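You operate a simulated robot arm through the tools that you are given. There is no shell and no other tool.

Carry out the task below with a simulated robot arm. There is one attempt and no reset: what you move stays moved.

Task
Nest the three pulp trays, and each narrow tube in the wide tube of its colour.
Fine: the green tray goes in the grey one, the purple tray in the green one; tubes pair by colour; the grey tray and the wide tubes stay where they stand.

Only the result counts: the job must be done as asked and must still hold three seconds after the hand-in. Knocking over, shifting, dropping, spilling or breaking anything else fails it.

Robot
A 7-joint arm with a two-finger parallel gripper, fixed in place. Base frame: the origin is on the floor under the middle of its stand, x ahead of it, y to its left, z up. Readings come in mm, rad, newtons and seconds.
It reaches about 1046 mm from its shoulder. Its first joint turns from -2.897 to 2.897 rad. Payload 1.57 kg.
The tool frame sits at the grasp point between the pads (the TCP): z along the fingers, y along the line on which they close. The tips reach 30 mm beyond it. Largest opening 80 mm; finger width 17, thickness 12; the body of the gripper, 40 by 82 mm, starts 80 mm behind the TCP.
Orientation is that of the tool frame in the base frame, as a unit quaternion [x, y, z, w]. With the fingers straight down and closing along the base's y, the tool's x points along the base's -x, its y along +y and its z along -z.

Tools
- The arm moves only by the tool nudge_tool. Its argument "targets" is a list of rows, each an object (a shift or turn left out is 0, a gripper value left out holds the last) with "slide": the shift along the base's x, y, z in mm, a list of three; "dr": the turn, a rotation vector about the base's x, y, z in rad, a list of three; "fingers": the finger opening in mm, from 0 to 80. In form: [{"slide": [dx, dy, dz], "dr": [ax, ay, az], "fingers": fingers}, ...]. A call has 1 to 20 rows; each row shifts and turns the commanded pose from where the row before left it. Each row takes 0.2 s and may step no farther than 50 mm and 0.15 rad from the row before; otherwise, or with a gripper value out of range, the whole call is refused. Where a pose cannot be reached the arm comes as near as it can. A force on the tool above 40 N (or 10 N above the force at the start of the call, whichever is more), or a blocked arm, ends the call early, and 0.2 s more pass. Each finger travels about 153 mm/s and halts on what it meets, pressing with about 42 N; the grip force reading is that of the motor and also rises with nothing between the fingers. The clock runs only during rows and for 0.2 s after the last one: add rows that do not move to give the fingers time. It gives the time, the measured TCP pose, the force on the tool (base axes), the opening and the grip force at its end, in the units of the frame above (readings bear some noise), with the torque about the TCP (base axes, N m) and any sound that the robot's microphone picked up.
- Cameras (640 x 400 px; columns grow to the right, rows downward): "scene" is fixed at [230.2, -493.7, 1581.3]; the picture's right is [0.86, -0.51, 0.00], its down [-0.29, -0.49, -0.83] and it looks along [0.42, 0.71, -0.56] (base axes); focal length 321 px, centre (320, 200). "wrist" rides on the gripper at [72, -7, -122] in the tool frame; the picture's right is [0.09, 1.00, 0.00], its down [-0.84, 0.08, -0.54] and it looks along [-0.54, 0.05, 0.84] (tool axes); focal length 238 px, centre (320, 200). There is no depth. A picture from a camera that has moved, and an enlarged one, comes with that camera's place and axes in the base frame and with its lens. The place of the scene camera against the robot may be out by one fixed shift of up to 18 mm in any direction.
- capture(camera): a new picture of that camera. The clock stands still meanwhile.
- inspect(camera, box): a new picture of the part [left, top, right, bottom] of that camera's present view, enlarged. The clock stands still meanwhile.
- job_done(): hands the job in; it is judged then, once.

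Places have to be worked out from the pictures, the camera data and where the tool is seen. Open the gripper and draw the arm clear of the work before you hand the job in, unless the task says otherwise.

The tools are called by a JSON object that holds its "op" and its "data". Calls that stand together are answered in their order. nudge_tool: Moves the arm, as the interface text tells. Its arguments: {"type":"object","properties":{"targets":{"type":"array","items":{"type":"object","properties":{"slide":{"type":"array","items":{"type":"number"}},"dr":{"type":"array","items":{"type":"number"}},"fingers":{"type":"number"}}}}},"required":["targets"]} The other tools are called the same way: capture (camera) takes a picture; inspect (camera, box) takes an enlarged picture of a part of a camera's view; job_done () hands the job in.

At the start:

```text
t: 0.0
position: [349.3, 252.7, 1219.8]
tcp_rot: [0.0, 1.0, -0.001, 0.0]
contact_force: [-0.6, 0.1, 0.4]
torque: [-0.03, 0.04, 0.0]
grip_width: 80.1
grasp_force: 0.0
```

scene: 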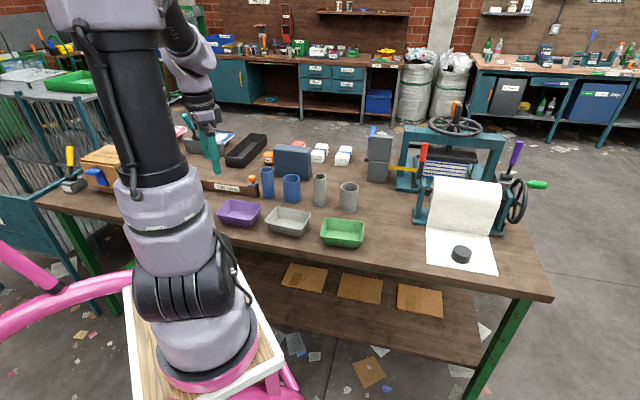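
wrist: 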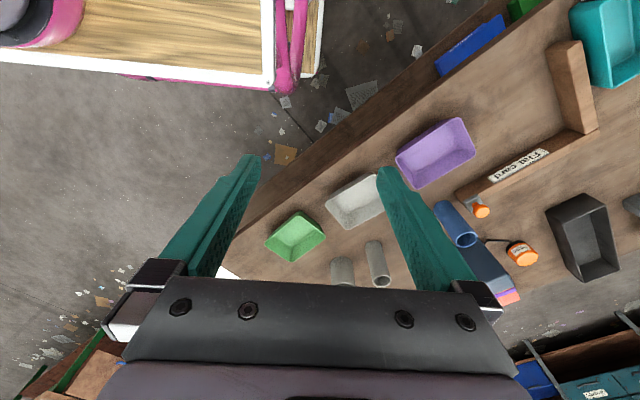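

I start by looking more closely at the trays and tubes in the scene picture before moving anything.

{"op": "inspect", "data": {"camera": "scene", "box": [200, 140, 400, 265]}}

{"op": "inspect", "data": {"camera": "wrist", "box": [220, 100, 540, 300]}}

```text
3.20 times, centred on (300, 202) of scene
camera zoom: at [230.2, -493.7, 1581.3], right [0.86, -0.51, 0.0], down [-0.29, -0.49, -0.83], along [0.42, 0.71, -0.56], focal length 1026 px, centre (384, 192)
```

zoom: 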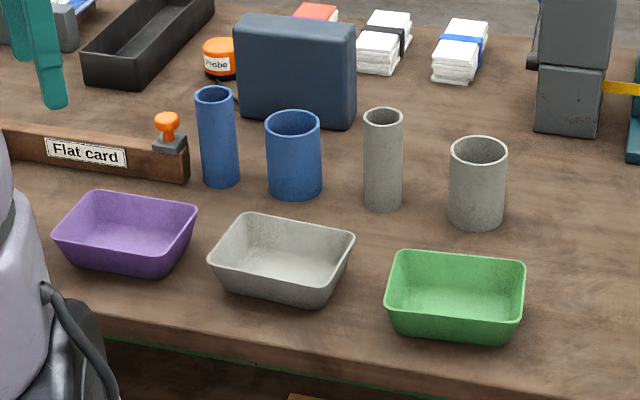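

```text
2.00 times, centred on (380, 200) of wrist
camera zoom: at [277.1, 244.8, 1340.9], right [-0.09, 1.0, 0.0], down [0.84, 0.08, 0.54], along [0.54, 0.05, -0.84], focal length 477 px, centre (200, 200)
```

zoom: 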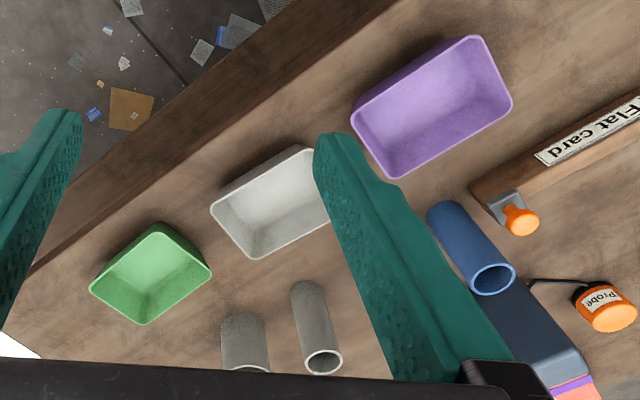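

The tubes stand in a row roughly 900 mm out and the trays are nearer, about 750 mm out. I turn the tool to face them radially, so the wrist camera gets a better view.

{"op": "nudge_tool", "data": {"targets": [{"slide": [20, 10, 0], "dr": [0, 0, 0.12]}, {"slide": [20, 10, 0], "dr": [0, 0, 0.12]}, {"slide": [20, 10, 0], "dr": [0, 0, 0.12]}, {"slide": [20, 10, 0], "dr": [0, 0, 0.12]}, {"slide": [20, 10, 0], "dr": [0, 0, 0.12]}, {}]}}

{"op": "capture", "data": {"camera": "wrist"}}

{"op": "capture", "data": {"camera": "scene"}}

```text
t: 1.4
position: [449.0, 303.0, 1218.3]
tcp_rot: [-0.296, 0.955, 0.0, 0.0]
contact_force: [-0.8, 0.4, 0.0]
torque: [-0.01, -0.05, 0.01]
grip_width: 80.1
grasp_force: 0.0
```

```text
taken
camera wrist: at [393.5, 254.8, 1339.9], right [-0.64, 0.77, 0.0], down [0.65, 0.54, 0.54], along [0.42, 0.35, -0.84], focal length 238 px, centre (320, 200)
```

wrist: 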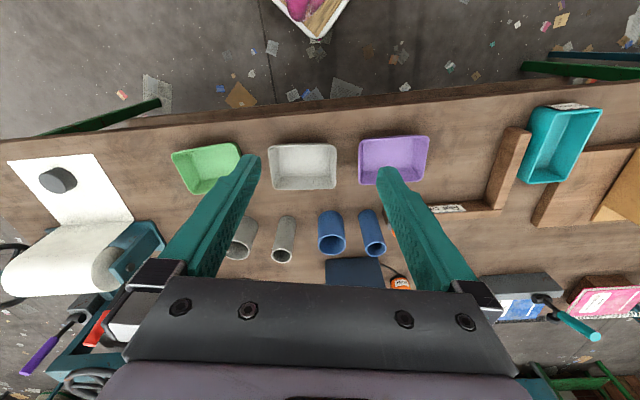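

```text
taken
```

scene: 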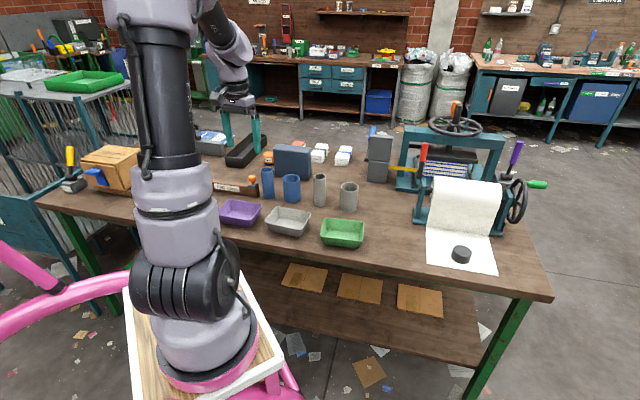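

The view is clear now. I enlarge the wrist view over the trays and tubes to measure where they are.

{"op": "inspect", "data": {"camera": "wrist", "box": [160, 125, 300, 212]}}

{"op": "inspect", "data": {"camera": "wrist", "box": [260, 125, 440, 237]}}

{"op": "inspect", "data": {"camera": "wrist", "box": [215, 195, 395, 307]}}

```text
4.57 times, centred on (230, 168) of wrist
camera zoom: at [393.5, 254.8, 1339.9], right [-0.64, 0.77, 0.0], down [0.65, 0.54, 0.54], along [0.42, 0.35, -0.84], focal length 1090 px, centre (731, 344)
```

zoom: 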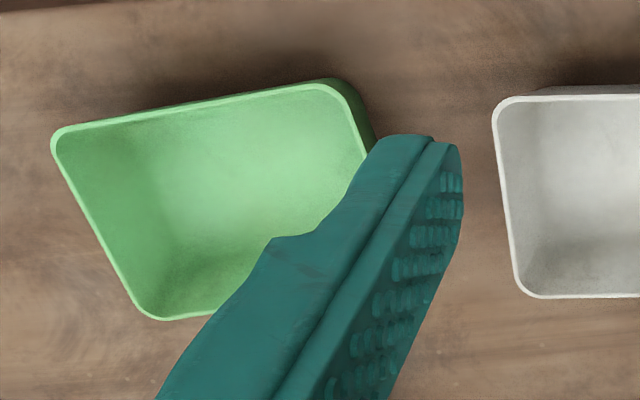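

```text
3.56 times, centred on (350, 181) of wrist
camera zoom: at [393.5, 254.8, 1339.9], right [-0.64, 0.77, 0.0], down [0.65, 0.54, 0.54], along [0.42, 0.35, -0.84], focal length 848 px, centre (213, 268)
```

zoom: 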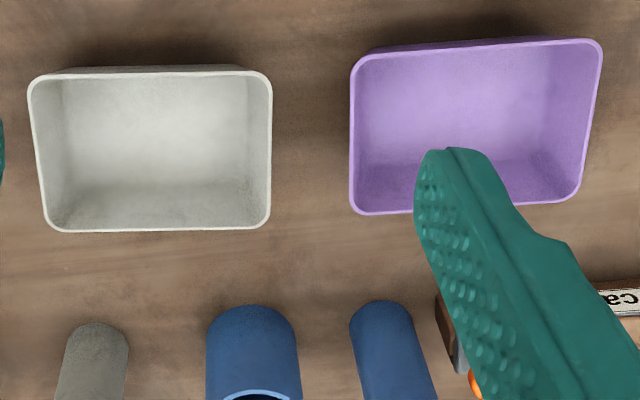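

```text
3.56 times, centred on (305, 251) of wrist
camera zoom: at [393.5, 254.8, 1339.9], right [-0.64, 0.77, 0.0], down [0.65, 0.54, 0.54], along [0.42, 0.35, -0.84], focal length 848 px, centre (373, 19)
```

zoom: 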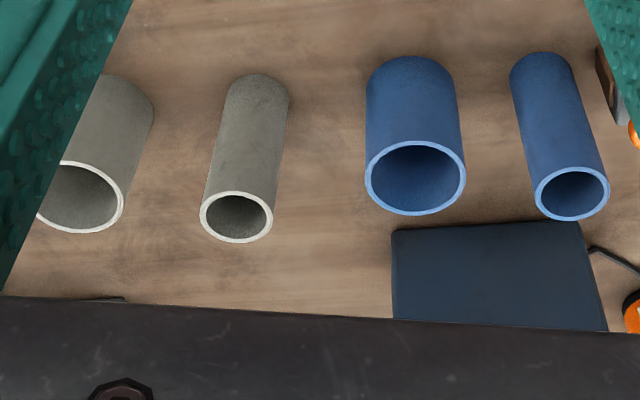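

From the tubes' tops and bases the table should be at about z = 800, narrow tubes about 133 mm tall and 49 mm across, wide tubes about 104 mm tall and 71 mm across. I move over the green tray (estimated at 728, 219) with the tool turned to match it, for a close look.

{"op": "nudge_tool", "data": {"targets": [{"slide": [25, -22, -23.5], "dr": [0, 0, 0.033]}, {"slide": [25, -22, -23.5], "dr": [0, 0, 0.033]}, {"slide": [25, -22, -23.5], "dr": [0, 0, 0.033]}, {"slide": [25, -22, -23.5], "dr": [0, 0, 0.033]}, {"slide": [25, -22, -23.5], "dr": [0, 0, 0.033]}, {"slide": [25, -22, -23.5], "dr": [0, 0, 0.033]}, {"slide": [25, -22, -23.5], "dr": [0, 0, 0.033]}, {"slide": [25, -22, -23.5], "dr": [0, 0, 0.033]}, {}]}}

{"op": "capture", "data": {"camera": "wrist"}}

{"op": "inspect", "data": {"camera": "wrist", "box": [224, 130, 416, 250]}}

```text
t: 3.4
position: [648.8, 127.6, 1033.3]
tcp_rot: [-0.419, 0.908, 0.0, 0.0]
contact_force: [-0.1, -0.3, 0.7]
torque: [0.02, -0.04, 0.0]
grip_width: 80.0
grasp_force: 0.0
```

```text
taken
camera wrist: at [607.8, 67.2, 1153.8], right [-0.82, 0.58, 0.0], down [0.48, 0.69, 0.54], along [0.31, 0.44, -0.84], focal length 238 px, centre (320, 200)
```

wrist: 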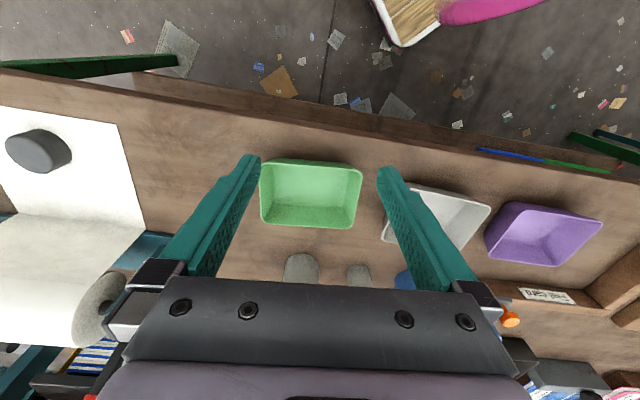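

```text
3.33 times, centred on (320, 190) of wrist
camera zoom: at [607.8, 67.2, 1153.8], right [-0.82, 0.58, 0.0], down [0.48, 0.69, 0.54], along [0.31, 0.44, -0.84], focal length 794 px, centre (320, 233)
```

zoom: 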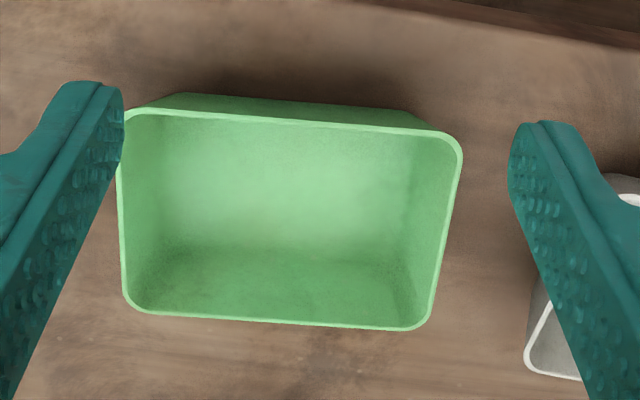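

The two views together put the green tray's centre near (734, 218) with its rim at about z = 845, its walls tapered about 13° and its long axis at about 139.7°. I hover over its end wall nearest the grey tray, tilting the tool to match the wall, then look before going down.

{"op": "nudge_tool", "data": {"targets": [{"slide": [3.06, 30.04, -22.5], "fingers": 40}, {"slide": [3.06, 30.04, -22.5], "dr": [-0.0508, -0.0597, 0]}, {"slide": [3.06, 30.04, -22.5], "dr": [-0.0508, -0.0597, 0]}, {"slide": [3.06, 30.04, -22.5], "dr": [-0.0508, -0.0597, 0]}, {"slide": [3.06, 30.04, -22.5]}, {}]}}

{"op": "capture", "data": {"camera": "wrist"}}

{"op": "inspect", "data": {"camera": "wrist", "box": [240, 100, 400, 200]}}

```text
t: 4.8
position: [667.3, 276.9, 918.7]
tcp_rot: [-0.415, 0.902, -0.106, 0.049]
contact_force: [0.6, -0.8, 0.3]
torque: [0.02, 0.0, 0.01]
grip_width: 39.8
grasp_force: 0.0
```

```text
taken
camera wrist: at [602.7, 234.9, 1037.6], right [-0.8, 0.56, -0.23], down [0.39, 0.77, 0.51], along [0.46, 0.32, -0.83], focal length 238 px, centre (320, 200)
```

wrist: 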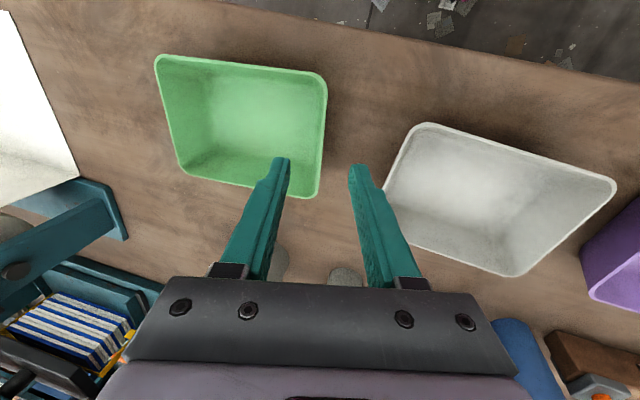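

```text
4.00 times, centred on (320, 150) of wrist
camera zoom: at [602.7, 234.9, 1037.6], right [-0.8, 0.56, -0.23], down [0.39, 0.77, 0.51], along [0.46, 0.32, -0.83], focal length 953 px, centre (320, 400)
```

zoom: 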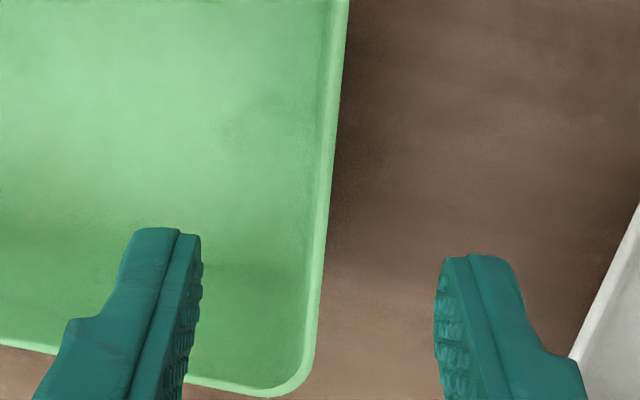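

The wall is seen edge-on between the fingers, about 1 mm off the closing centre and well aligned. I go down along the wall until the tips should be near rim level, then check from the side.

{"op": "nudge_tool", "data": {"targets": [{"slide": [2.5, -4.2, -22]}, {"slide": [2.5, -4.2, -22]}, {}]}}

{"op": "inspect", "data": {"camera": "wrist", "box": [240, 100, 400, 200]}}

{"op": "inspect", "data": {"camera": "scene", "box": [290, 180, 390, 242]}}

```text
t: 5.6
position: [671.8, 267.3, 873.9]
tcp_rot: [-0.416, 0.902, -0.108, 0.049]
contact_force: [0.1, -0.6, 0.2]
torque: [0.0, -0.01, 0.0]
grip_width: 39.9
grasp_force: 0.0
```

```text
4.00 times, centred on (320, 150) of wrist
camera zoom: at [607.1, 225.3, 993.3], right [-0.8, 0.56, -0.23], down [0.39, 0.77, 0.51], along [0.46, 0.32, -0.83], focal length 953 px, centre (320, 400)
```

zoom: 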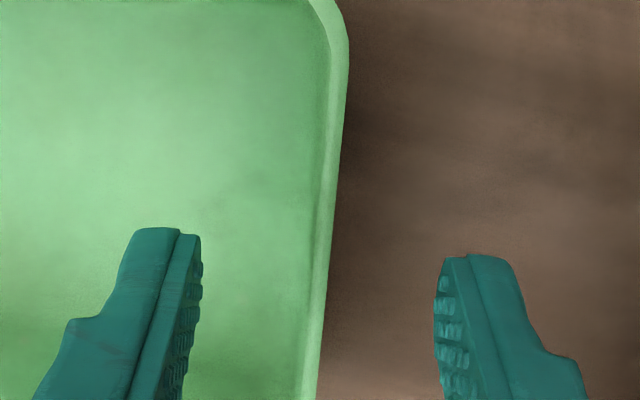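

```text
6.40 times, centred on (340, 211) of scene
camera zoom: at [230.2, -493.7, 1581.3], right [0.86, -0.51, 0.0], down [-0.29, -0.49, -0.83], along [0.42, 0.71, -0.56], focal length 2052 px, centre (192, 130)
```

zoom: 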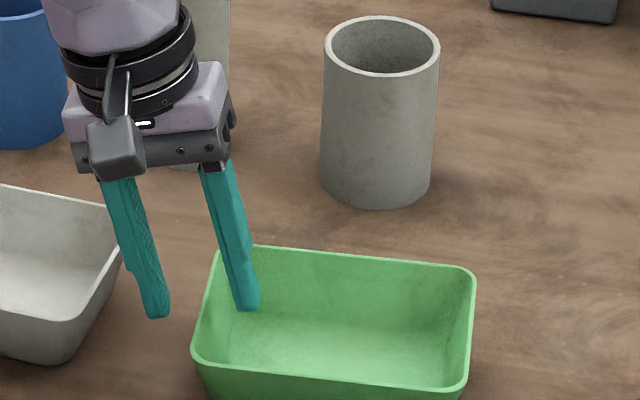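

The tips appear to be right at rim level and centred on the wall. I go down 10 mm more and close on the wall.

{"op": "nudge_tool", "data": {"targets": [{"slide": [1.8, -1.5, -9.7]}, {}, {"fingers": 0}, {}, {}]}}

{"op": "inspect", "data": {"camera": "wrist", "box": [240, 100, 400, 200]}}

{"op": "inspect", "data": {"camera": "scene", "box": [290, 180, 390, 242]}}

```text
t: 6.8
position: [671.6, 266.6, 863.8]
tcp_rot: [-0.415, 0.902, -0.107, 0.049]
contact_force: [1.1, -1.3, 1.6]
torque: [-0.06, -0.04, 0.01]
grip_width: 1.7
grasp_force: 23.8
```

```text
4.00 times, centred on (320, 150) of wrist
camera zoom: at [608.7, 224.2, 984.1], right [-0.8, 0.56, -0.23], down [0.39, 0.77, 0.51], along [0.46, 0.32, -0.83], focal length 953 px, centre (320, 400)
```

zoom: 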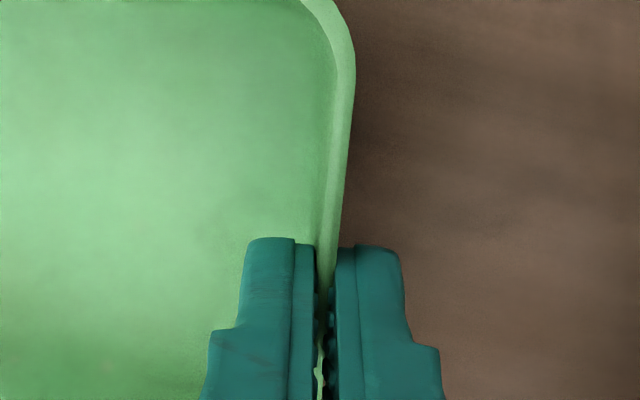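

```text
6.40 times, centred on (340, 211) of scene
camera zoom: at [230.2, -493.7, 1581.3], right [0.86, -0.51, 0.0], down [-0.29, -0.49, -0.83], along [0.42, 0.71, -0.56], focal length 2052 px, centre (192, 130)
```

zoom: 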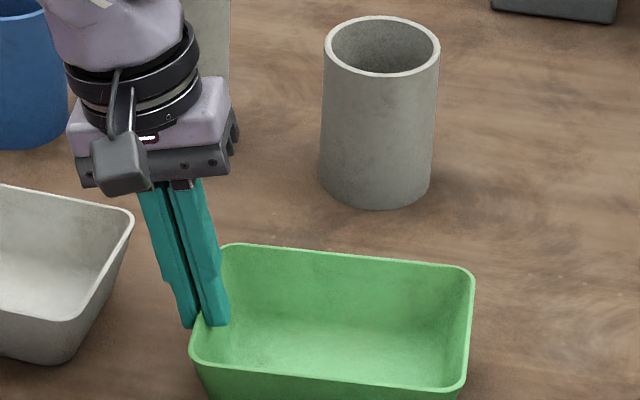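

The fingers stopped at 1.7 mm on the wall, and the pictures show the wall clamped. I lift slowly and watch the grip.

{"op": "nudge_tool", "data": {"targets": [{}, {"slide": [0, 0, 10]}, {"slide": [0, 0, 20]}, {"slide": [0, 0, 25]}, {}]}}

{"op": "inspect", "data": {"camera": "wrist", "box": [160, 50, 416, 210]}}

{"op": "inspect", "data": {"camera": "scene", "box": [260, 160, 400, 248]}}

```text
t: 8.0
position: [671.5, 264.2, 921.0]
tcp_rot: [-0.416, 0.902, -0.107, 0.049]
contact_force: [-1.4, 0.2, -0.3]
torque: [0.01, 0.02, 0.03]
grip_width: 0.0
grasp_force: 21.8
```

```text
2.50 times, centred on (288, 130) of wrist
camera zoom: at [608.0, 223.0, 1039.5], right [-0.8, 0.56, -0.23], down [0.39, 0.77, 0.51], along [0.46, 0.31, -0.83], focal length 596 px, centre (400, 375)
```

zoom: 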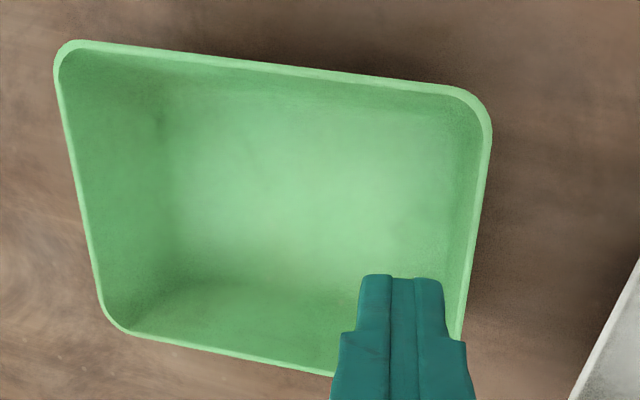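

```text
4.55 times, centred on (330, 204) of scene
camera zoom: at [230.2, -493.7, 1581.3], right [0.86, -0.51, 0.0], down [-0.29, -0.49, -0.83], along [0.42, 0.71, -0.56], focal length 1458 px, centre (274, 182)
```

zoom: 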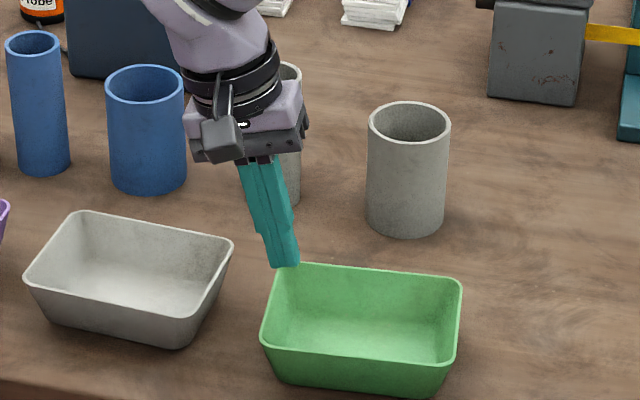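

The grip slipped: the fingers were only a few millimetres on the rim, and the tray stayed on the table after sliding about 8 mm. I open, re-align over the same wall and will take a deeper hold.

{"op": "nudge_tool", "data": {"targets": [{"slide": [-13.4, 14.8, 0], "fingers": 40}, {"slide": [0, 0, -20.7]}, {}]}}

{"op": "inspect", "data": {"camera": "wrist", "box": [160, 50, 416, 210]}}

{"op": "inspect", "data": {"camera": "scene", "box": [290, 180, 390, 242]}}

```text
t: 8.8
position: [659.3, 282.1, 899.4]
tcp_rot: [-0.416, 0.902, -0.108, 0.049]
contact_force: [-0.1, 1.1, 0.4]
torque: [0.0, 0.04, -0.02]
grip_width: 40.0
grasp_force: 0.1
```

```text
2.50 times, centred on (288, 130) of wrist
camera zoom: at [595.3, 238.9, 1019.4], right [-0.8, 0.56, -0.23], down [0.39, 0.77, 0.51], along [0.46, 0.32, -0.83], focal length 596 px, centre (400, 375)
```

zoom: 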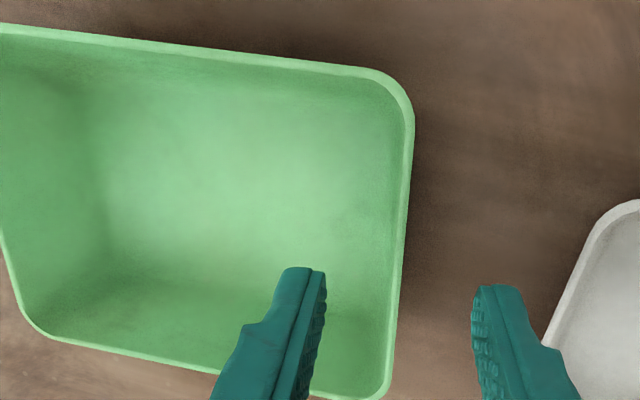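

```text
6.40 times, centred on (340, 211) of scene
camera zoom: at [230.2, -493.7, 1581.3], right [0.86, -0.51, 0.0], down [-0.29, -0.49, -0.83], along [0.42, 0.71, -0.56], focal length 2052 px, centre (192, 130)
```

zoom: 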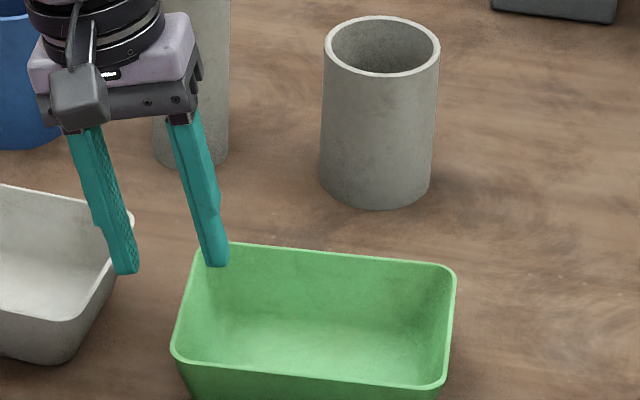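

The wall is again centred between the fingers, to within about 1 mm. I go down 49 mm along it, leaving the tips about 18 mm below the rim, and close.

{"op": "nudge_tool", "data": {"targets": [{"slide": [4.35, -3.7, -23.85]}, {"slide": [4.35, -3.7, -23.85]}, {}, {"fingers": 0}, {}, {}, {}]}}

{"op": "inspect", "data": {"camera": "wrist", "box": [240, 100, 400, 200]}}

{"op": "inspect", "data": {"camera": "scene", "box": [290, 180, 390, 242]}}

```text
t: 10.4
position: [667.2, 273.4, 852.4]
tcp_rot: [-0.416, 0.902, -0.107, 0.049]
contact_force: [1.0, -0.3, 2.4]
torque: [-0.06, -0.07, 0.03]
grip_width: 1.6
grasp_force: 23.5
```

```text
4.00 times, centred on (320, 150) of wrist
camera zoom: at [603.1, 232.1, 971.5], right [-0.8, 0.56, -0.23], down [0.39, 0.77, 0.51], along [0.46, 0.32, -0.83], focal length 953 px, centre (320, 400)
```

zoom: 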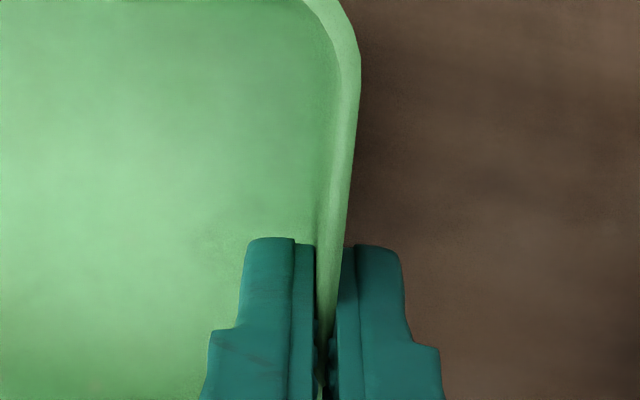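

```text
6.40 times, centred on (340, 211) of scene
camera zoom: at [230.2, -493.7, 1581.3], right [0.86, -0.51, 0.0], down [-0.29, -0.49, -0.83], along [0.42, 0.71, -0.56], focal length 2052 px, centre (192, 130)
```

zoom: 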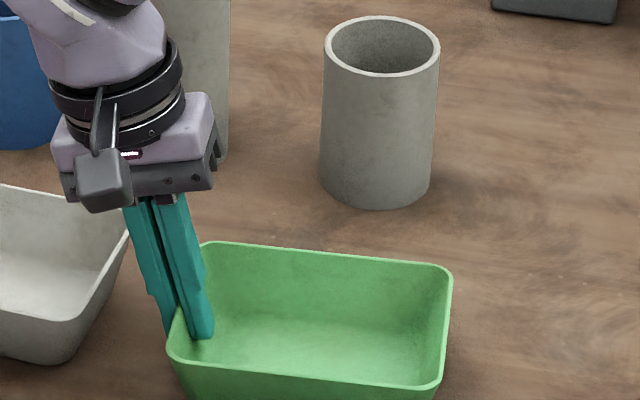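

The hold is deeper now, with the fingers at 1.6 mm on the wall. I lift a little, slowly, and check for slipping.

{"op": "nudge_tool", "data": {"targets": [{"slide": [0, 0, 3]}, {"slide": [0, 0, 4]}, {"slide": [0, 0, 5]}, {}]}}

{"op": "inspect", "data": {"camera": "wrist", "box": [160, 50, 416, 210]}}

{"op": "inspect", "data": {"camera": "scene", "box": [290, 180, 390, 242]}}

```text
t: 11.4
position: [666.3, 273.5, 863.7]
tcp_rot: [-0.416, 0.902, -0.107, 0.05]
contact_force: [0.4, 0.2, 0.5]
torque: [0.03, 0.03, -0.02]
grip_width: 1.7
grasp_force: 23.7
```

```text
2.50 times, centred on (288, 130) of wrist
camera zoom: at [602.7, 232.1, 983.3], right [-0.8, 0.56, -0.23], down [0.39, 0.77, 0.51], along [0.46, 0.31, -0.83], focal length 596 px, centre (400, 375)
```

zoom: 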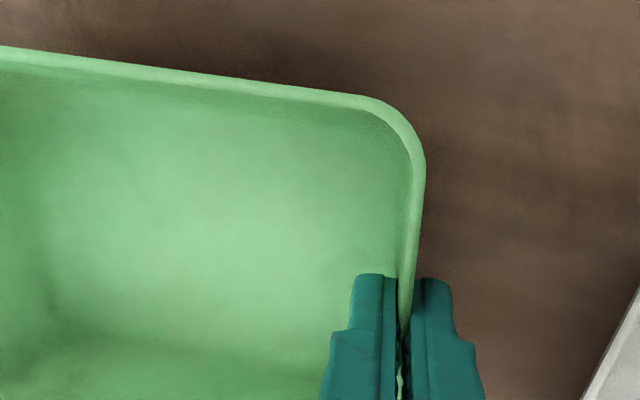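

```text
6.40 times, centred on (340, 211) of scene
camera zoom: at [230.2, -493.7, 1581.3], right [0.86, -0.51, 0.0], down [-0.29, -0.49, -0.83], along [0.42, 0.71, -0.56], focal length 2052 px, centre (192, 130)
```

zoom: 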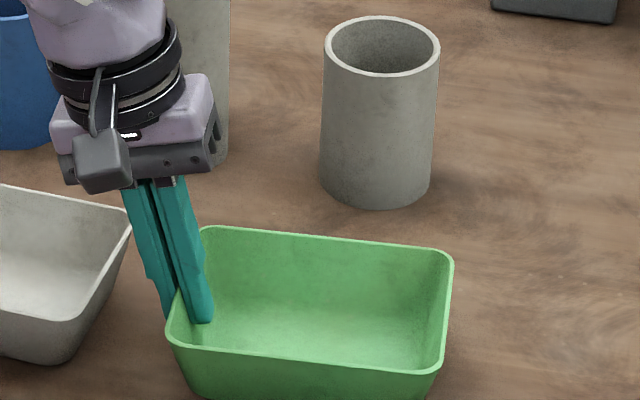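

Both far corners of the tray rose with the gripper, so it is held level this time. I keep lifting gently to clear the grey tray.

{"op": "nudge_tool", "data": {"targets": [{"slide": [0, 0, 8]}, {"slide": [0, 0, 10]}, {"slide": [0, 0, 12]}, {"slide": [0, 0, 12]}, {"slide": [0, 0, 12]}, {"slide": [0, 0, 8]}, {}]}}

{"op": "capture", "data": {"camera": "wrist"}}

{"op": "inspect", "data": {"camera": "scene", "box": [270, 170, 398, 250]}}

```text
t: 13.0
position: [665.7, 272.2, 927.1]
tcp_rot: [-0.416, 0.902, -0.107, 0.049]
contact_force: [0.2, 0.7, -0.2]
torque: [-0.01, 0.02, 0.03]
grip_width: 1.7
grasp_force: 23.4
```

```text
taken
camera wrist: at [602.2, 231.3, 1046.0], right [-0.8, 0.56, -0.23], down [0.39, 0.77, 0.51], along [0.46, 0.31, -0.83], focal length 238 px, centre (320, 200)
```

wrist: 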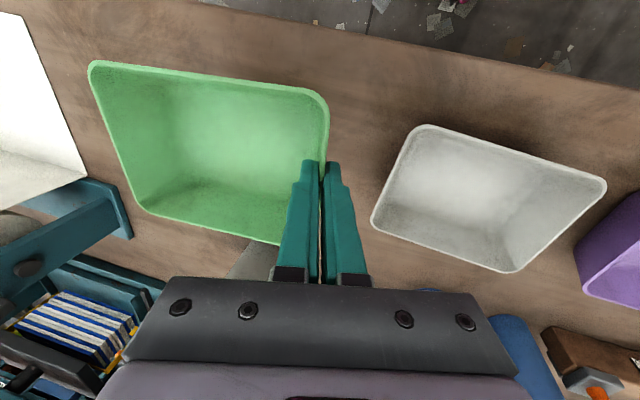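

```text
5.00 times, centred on (334, 210) of scene
camera zoom: at [230.2, -493.7, 1581.3], right [0.86, -0.51, 0.0], down [-0.29, -0.49, -0.83], along [0.42, 0.71, -0.56], focal length 1604 px, centre (250, 150)
```

zoom: 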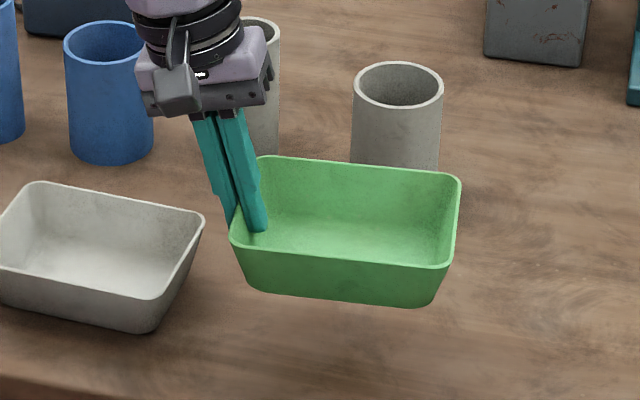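

The green tray is held level at z about 927. I enlarge the grey tray in this view to measure where it stands and how it is turned.

{"op": "inspect", "data": {"camera": "wrist", "box": [360, 110, 616, 270]}}

{"op": "inspect", "data": {"camera": "wrist", "box": [80, 50, 336, 210]}}

```text
2.50 times, centred on (488, 190) of wrist
camera zoom: at [602.2, 231.3, 1046.0], right [-0.8, 0.56, -0.23], down [0.39, 0.77, 0.51], along [0.46, 0.31, -0.83], focal length 596 px, centre (-100, 225)
```

zoom: 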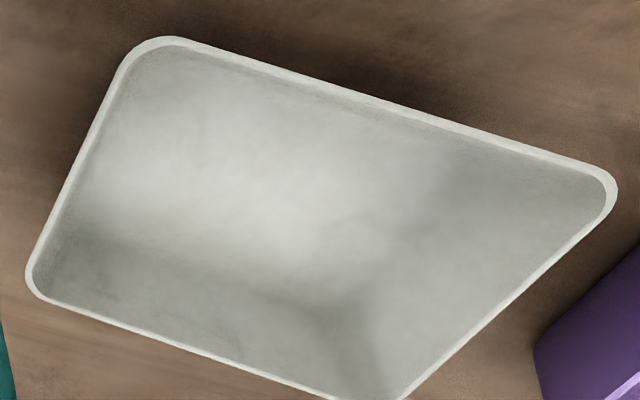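

```text
2.50 times, centred on (208, 130) of wrist
camera zoom: at [602.2, 231.3, 1046.0], right [-0.8, 0.56, -0.23], down [0.39, 0.77, 0.51], along [0.46, 0.31, -0.83], focal length 596 px, centre (600, 375)
```

zoom: 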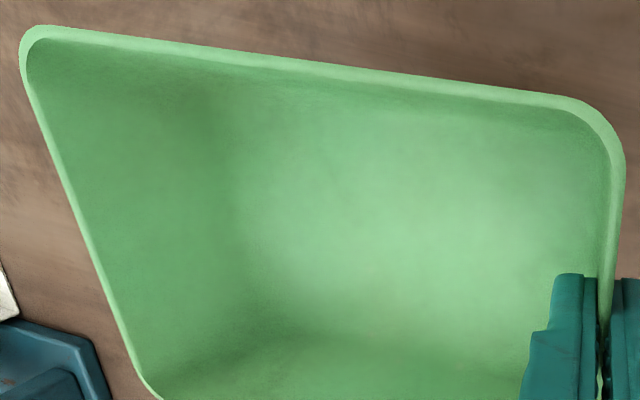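

Grey tray: centre about (596, 375), long axis at 130.9°, rim at about z = 847. The held tray's centre sits 75 mm inside the grip at 139.6°, so I carry it over the grey tray and turn it by -0.152 rad.

{"op": "nudge_tool", "data": {"targets": [{"slide": [-14.9, 19.9, 0], "dr": [0, 0, -0.019]}, {"slide": [-14.9, 19.9, 0], "dr": [0, 0, -0.019]}, {"slide": [-14.9, 19.9, 0], "dr": [0, 0, -0.019]}, {"slide": [-14.9, 19.9, 0], "dr": [0, 0, -0.019]}, {"slide": [-14.9, 19.9, 0], "dr": [0, 0, -0.019]}, {"slide": [-14.9, 19.9, 0], "dr": [0, 0, -0.019]}, {"slide": [-14.9, 19.9, 0], "dr": [0, 0, -0.019]}, {"slide": [-14.9, 19.9, 0], "dr": [0, 0, -0.019]}, {}, {}]}}

{"op": "capture", "data": {"camera": "wrist"}}

{"op": "inspect", "data": {"camera": "scene", "box": [225, 165, 353, 245]}}

```text
t: 15.2
position: [548.9, 433.8, 925.1]
tcp_rot: [-0.345, 0.931, -0.11, 0.041]
contact_force: [0.2, 0.5, -0.7]
torque: [0.03, 0.04, -0.03]
grip_width: 1.8
grasp_force: 23.1
```

```text
taken
camera wrist: at [479.6, 402.7, 1045.0], right [-0.7, 0.67, -0.23], down [0.5, 0.7, 0.51], along [0.5, 0.24, -0.83], focal length 238 px, centre (320, 200)
```

wrist: 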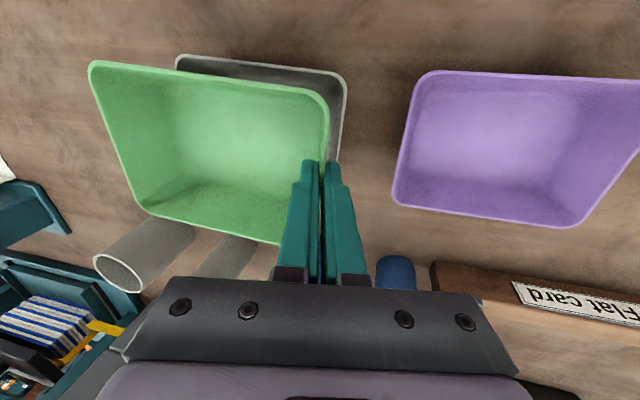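

```text
5.00 times, centred on (289, 205) of scene
camera zoom: at [230.2, -493.7, 1581.3], right [0.86, -0.51, 0.0], down [-0.29, -0.49, -0.83], along [0.42, 0.71, -0.56], focal length 1604 px, centre (475, 175)
```

zoom: 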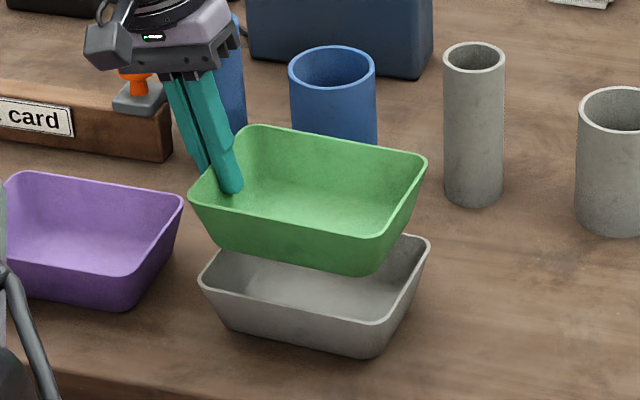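

Green hangs over grey and the two look parallel. I measure both rims in the enlarged wrist view to check they line up before lowering.

{"op": "inspect", "data": {"camera": "wrist", "box": [80, 40, 368, 220]}}

```text
2.22 times, centred on (224, 130) of wrist
camera zoom: at [479.6, 402.7, 1045.0], right [-0.7, 0.67, -0.23], down [0.5, 0.7, 0.51], along [0.5, 0.24, -0.83], focal length 530 px, centre (533, 356)
```

zoom: 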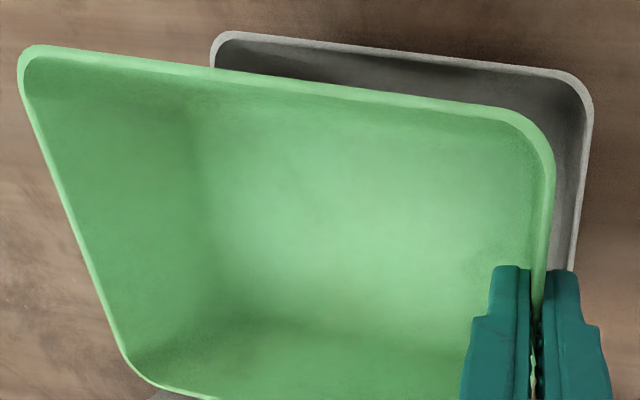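

The held tray is parallel to the grey one but about 3 mm off, so I correct by (-1.0, -3.3) mm. Then I lower it until the fingertips are just above the grey rim.

{"op": "nudge_tool", "data": {"targets": [{"slide": [-1.0, -3.3, 0]}, {"slide": [0, 0, -10]}, {"slide": [0, 0, -10]}, {"slide": [0, 0, -10]}, {"slide": [0, 0, -8]}, {}]}}

{"op": "inspect", "data": {"camera": "wrist", "box": [80, 40, 368, 220]}}

{"op": "inspect", "data": {"camera": "scene", "box": [245, 185, 325, 235]}}

```text
t: 16.6
position: [546.8, 428.6, 888.0]
tcp_rot: [-0.346, 0.931, -0.11, 0.041]
contact_force: [0.0, 0.2, -0.5]
torque: [-0.02, 0.0, 0.01]
grip_width: 1.8
grasp_force: 23.2
```

```text
2.22 times, centred on (224, 130) of wrist
camera zoom: at [477.5, 398.3, 1007.8], right [-0.7, 0.67, -0.23], down [0.5, 0.7, 0.51], along [0.5, 0.24, -0.83], focal length 530 px, centre (533, 356)
```

zoom: 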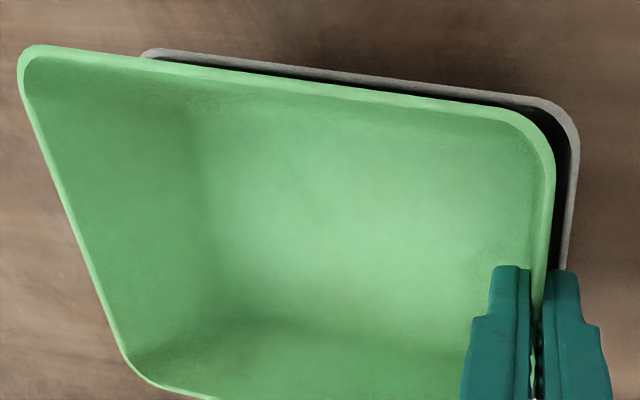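

```text
8.00 times, centred on (285, 210) of scene
camera zoom: at [230.2, -493.7, 1581.3], right [0.86, -0.51, 0.0], down [-0.29, -0.49, -0.83], along [0.42, 0.71, -0.56], focal length 2566 px, centre (600, 120)
```

zoom: 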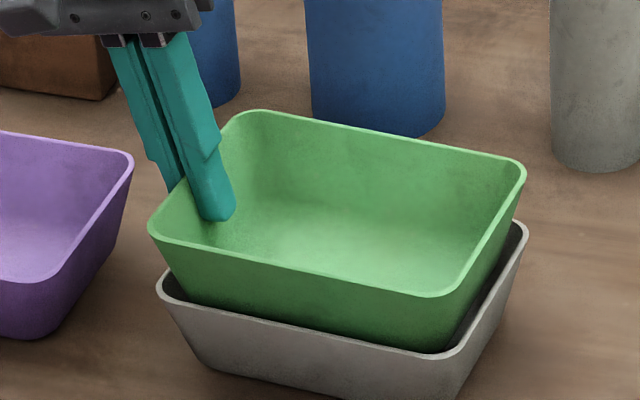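

The corners now line up to within about 1 mm. I lower the last few millimetres with small steps, watching the force.

{"op": "nudge_tool", "data": {"targets": [{"slide": [0, 0, -4]}, {"slide": [0, 0, -3]}, {"slide": [0, 0, -2]}, {}]}}

{"op": "inspect", "data": {"camera": "scene", "box": [245, 185, 325, 235]}}

{"op": "inspect", "data": {"camera": "wrist", "box": [256, 100, 384, 180]}}

```text
t: 17.6
position: [546.5, 430.2, 879.9]
tcp_rot: [-0.346, 0.931, -0.11, 0.041]
contact_force: [-0.6, 0.9, 4.9]
torque: [0.03, 0.07, -0.04]
grip_width: 1.9
grasp_force: 23.2
```

```text
8.00 times, centred on (285, 210) of scene
camera zoom: at [230.2, -493.7, 1581.3], right [0.86, -0.51, 0.0], down [-0.29, -0.49, -0.83], along [0.42, 0.71, -0.56], focal length 2566 px, centre (600, 120)
```

zoom: 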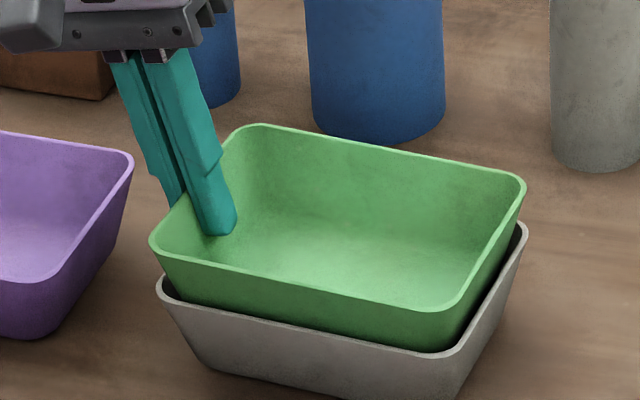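

```text
5.00 times, centred on (320, 140) of wrist
camera zoom: at [477.5, 398.8, 999.1], right [-0.7, 0.67, -0.23], down [0.5, 0.7, 0.51], along [0.51, 0.24, -0.83], focal length 1192 px, centre (320, 500)
```

zoom: 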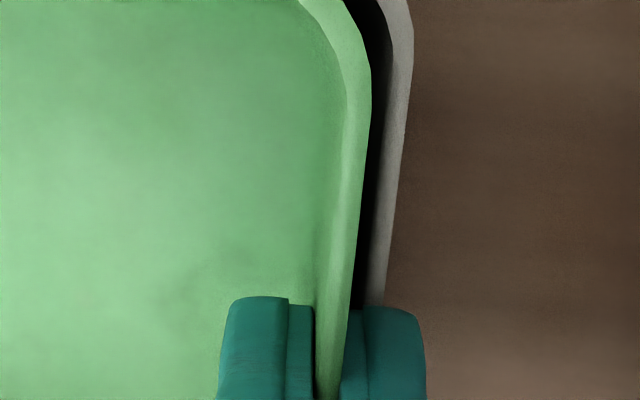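

The 4.9 N reading means the outer fingertip has just met the grey rim, so green is as low as this hold allows. I back off 1 mm and open so it settles into the grey tray.

{"op": "nudge_tool", "data": {"targets": [{"slide": [0, 0, 1]}, {"fingers": 24}, {}, {}, {}]}}

{"op": "inspect", "data": {"camera": "scene", "box": [245, 185, 325, 235]}}

{"op": "inspect", "data": {"camera": "wrist", "box": [80, 40, 368, 220]}}

```text
t: 18.8
position: [546.0, 430.4, 880.7]
tcp_rot: [-0.346, 0.931, -0.11, 0.041]
contact_force: [1.3, -0.4, 1.5]
torque: [0.0, 0.02, -0.02]
grip_width: 23.2
grasp_force: 0.1
```

```text
8.00 times, centred on (285, 210) of scene
camera zoom: at [230.2, -493.7, 1581.3], right [0.86, -0.51, 0.0], down [-0.29, -0.49, -0.83], along [0.42, 0.71, -0.56], focal length 2566 px, centre (600, 120)
```

zoom: 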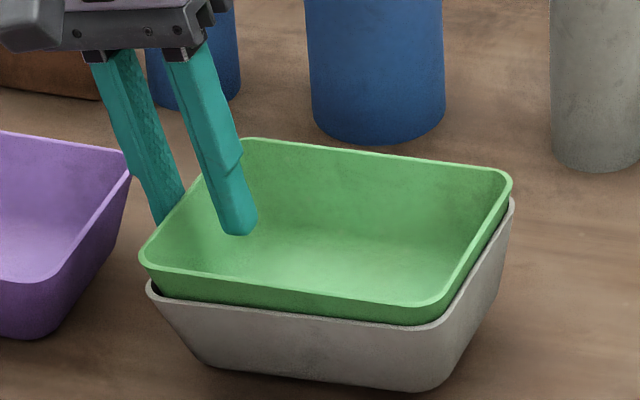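

```text
2.22 times, centred on (224, 130) of wrist
camera zoom: at [477.5, 398.3, 999.9], right [-0.7, 0.67, -0.23], down [0.5, 0.7, 0.51], along [0.5, 0.24, -0.83], focal length 530 px, centre (533, 356)
```

zoom: 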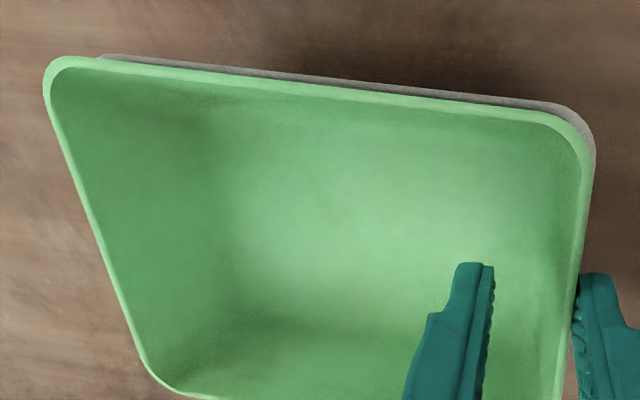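

Green dropped in, but the scene picture suggests the grey tray's far end is tipped up because my outer finger still rests on its overhanging rim. I rise slowly along the wall line to take that load off, then look.

{"op": "nudge_tool", "data": {"targets": [{"slide": [-0.3, 0.35, 1.9]}, {"slide": [-0.3, 0.35, 1.9]}, {"slide": [-0.45, 0.53, 2.9]}, {}]}}

{"op": "inspect", "data": {"camera": "scene", "box": [245, 185, 325, 235]}}

{"op": "inspect", "data": {"camera": "wrist", "box": [80, 40, 368, 220]}}

```text
t: 19.8
position: [545.1, 432.0, 887.0]
tcp_rot: [-0.346, 0.931, -0.11, 0.041]
contact_force: [-0.1, -0.2, -0.3]
torque: [0.0, 0.02, -0.02]
grip_width: 24.2
grasp_force: 0.1
```

```text
8.00 times, centred on (285, 210) of scene
camera zoom: at [230.2, -493.7, 1581.3], right [0.86, -0.51, 0.0], down [-0.29, -0.49, -0.83], along [0.42, 0.71, -0.56], focal length 2566 px, centre (600, 120)
```

zoom: 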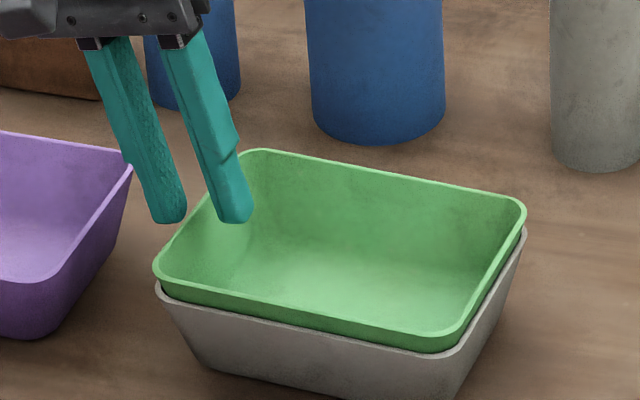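

```text
2.22 times, centred on (224, 130) of wrist
camera zoom: at [476.2, 399.5, 1006.3], right [-0.7, 0.67, -0.23], down [0.5, 0.7, 0.51], along [0.5, 0.24, -0.83], focal length 530 px, centre (533, 356)
```

zoom: 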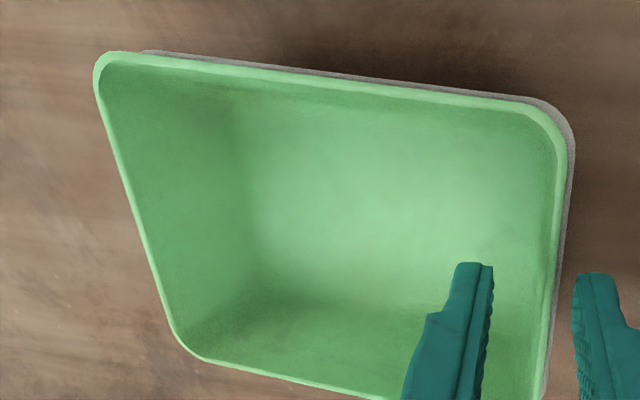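

The grey tray dropped back to within 1–2 mm of where it was and green sits nested in it, level. I rise out and move over the purple tray's outer end wall (estimated centre 456, 517, axis 133.5°).

{"op": "nudge_tool", "data": {"targets": [{"slide": [-3.8, 4.4, 24]}, {"slide": [-3.8, 4.4, 24]}, {"slide": [-23.8, 23.5, -3.5], "dr": [0, 0, 0.008], "fingers": 40}, {"slide": [-23.8, 23.5, -3.5], "dr": [0, 0, 0.008]}, {"slide": [-23.8, 23.5, -3.5], "dr": [0, 0, 0.008]}, {"slide": [-23.8, 23.5, -3.5], "dr": [0, 0, 0.008]}, {"slide": [-23.8, 23.5, -3.5], "dr": [0, 0, 0.008]}, {"slide": [-23.8, 23.5, -3.5], "dr": [0, 0, 0.008]}, {}]}}

{"op": "capture", "data": {"camera": "wrist"}}

{"op": "inspect", "data": {"camera": "wrist", "box": [144, 40, 400, 200]}}

{"op": "inspect", "data": {"camera": "scene", "box": [200, 170, 328, 250]}}

```text
t: 21.8
position: [395.9, 580.8, 913.5]
tcp_rot: [-0.368, 0.922, -0.11, 0.044]
contact_force: [0.1, -0.4, -0.1]
torque: [-0.01, -0.02, 0.02]
grip_width: 39.9
grasp_force: 0.0
```

```text
taken
camera wrist: at [327.5, 546.5, 1032.8], right [-0.73, 0.64, -0.23], down [0.47, 0.72, 0.51], along [0.49, 0.27, -0.83], focal length 238 px, centre (320, 200)
```

wrist: 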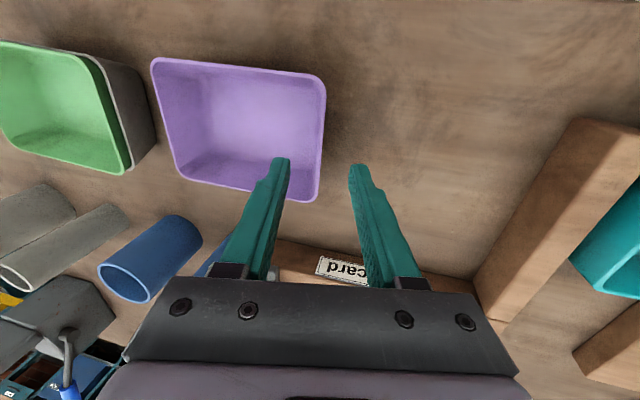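

```text
2.50 times, centred on (272, 120) of wrist
camera zoom: at [327.5, 546.5, 1032.8], right [-0.73, 0.64, -0.23], down [0.47, 0.72, 0.51], along [0.49, 0.27, -0.83], focal length 596 px, centre (440, 400)
```

zoom: 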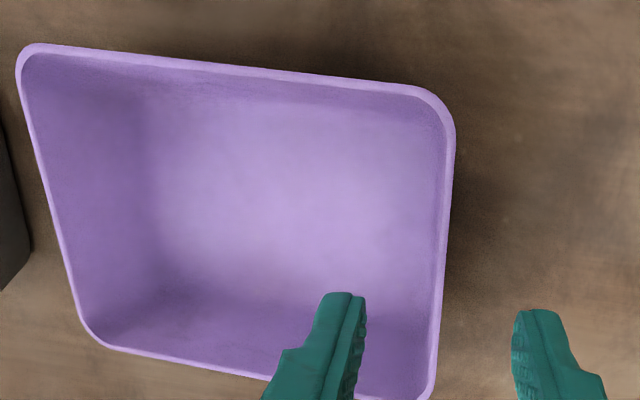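

```text
5.00 times, centred on (264, 210) of scene
camera zoom: at [230.2, -493.7, 1581.3], right [0.86, -0.51, 0.0], down [-0.29, -0.49, -0.83], along [0.42, 0.71, -0.56], focal length 1604 px, centre (600, 150)
```

zoom: 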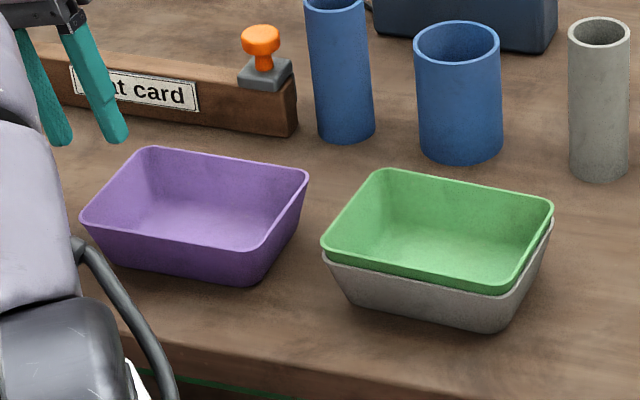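

Green sits level inside grey. The purple wall is centred under the fingers to about 1 mm, so I go down along it to about 20 mm below the rim and close.

{"op": "nudge_tool", "data": {"targets": [{"slide": [3.5, -3.7, -20]}, {"slide": [3.4, -3.6, -20]}, {"slide": [3.4, -3.6, -17.5]}, {}, {"fingers": 0}, {}, {}, {}]}}

{"op": "inspect", "data": {"camera": "wrist", "box": [240, 100, 400, 200]}}

{"op": "inspect", "data": {"camera": "scene", "box": [200, 170, 328, 250]}}

```text
t: 23.6
position: [405.6, 569.6, 854.3]
tcp_rot: [-0.368, 0.922, -0.109, 0.043]
contact_force: [0.8, 0.7, 0.7]
torque: [0.01, 0.01, 0.0]
grip_width: 1.8
grasp_force: 23.2
```

```text
4.00 times, centred on (320, 150) of wrist
camera zoom: at [338.1, 535.4, 974.3], right [-0.73, 0.64, -0.23], down [0.47, 0.72, 0.51], along [0.49, 0.27, -0.83], focal length 953 px, centre (320, 400)
```

zoom: 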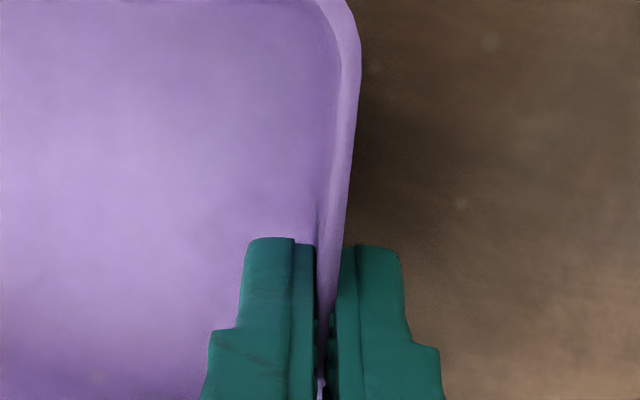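

```text
5.00 times, centred on (264, 210) of scene
camera zoom: at [230.2, -493.7, 1581.3], right [0.86, -0.51, 0.0], down [-0.29, -0.49, -0.83], along [0.42, 0.71, -0.56], focal length 1604 px, centre (600, 150)
```

zoom: 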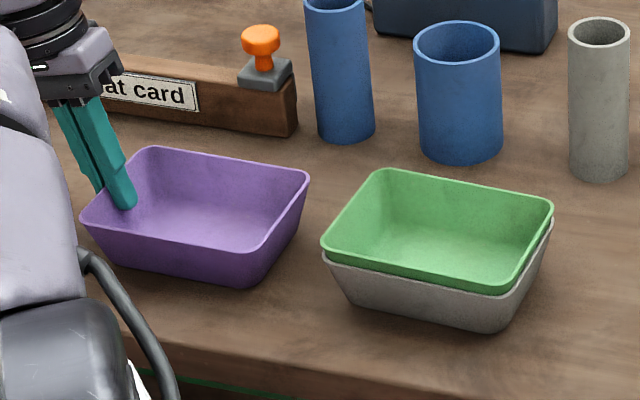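

The grip reads 1.8 mm, the same as the hold that worked. I lift slowly and check.

{"op": "nudge_tool", "data": {"targets": [{"slide": [0, 0, 3]}, {"slide": [0, 0, 4]}, {"slide": [0, 0, 6]}, {"slide": [0, 0, 8]}, {"slide": [0, 0, 10]}, {"slide": [0, 0, 12]}, {"slide": [0, 0, 12]}, {"slide": [0, 0, 12]}, {"slide": [0, 0, 12]}, {"slide": [0, 0, 8]}, {}]}}

{"op": "capture", "data": {"camera": "wrist"}}

{"op": "inspect", "data": {"camera": "scene", "box": [200, 170, 328, 250]}}

```text
t: 26.0
position: [404.5, 568.3, 943.1]
tcp_rot: [-0.369, 0.922, -0.109, 0.044]
contact_force: [0.0, 0.1, 0.6]
torque: [0.01, 0.01, 0.01]
grip_width: 1.5
grasp_force: 23.8
```

```text
taken
camera wrist: at [337.8, 534.7, 1061.8], right [-0.73, 0.64, -0.23], down [0.47, 0.72, 0.51], along [0.49, 0.27, -0.83], focal length 238 px, centre (320, 200)
```

wrist: 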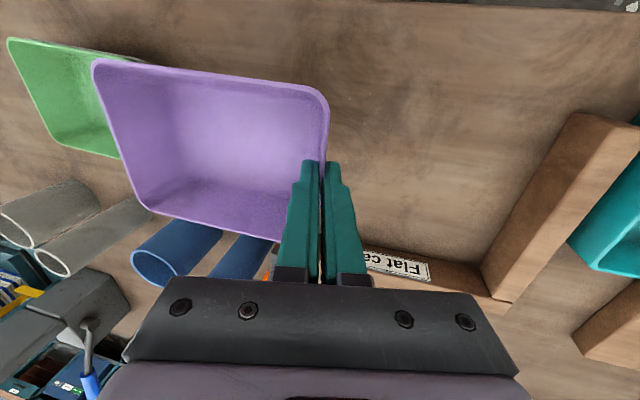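

```text
5.00 times, centred on (264, 210) of scene
camera zoom: at [230.2, -493.7, 1581.3], right [0.86, -0.51, 0.0], down [-0.29, -0.49, -0.83], along [0.42, 0.71, -0.56], focal length 1604 px, centre (600, 150)
```

zoom: 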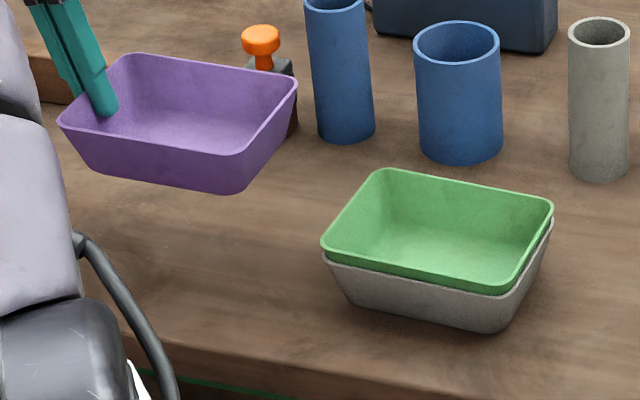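

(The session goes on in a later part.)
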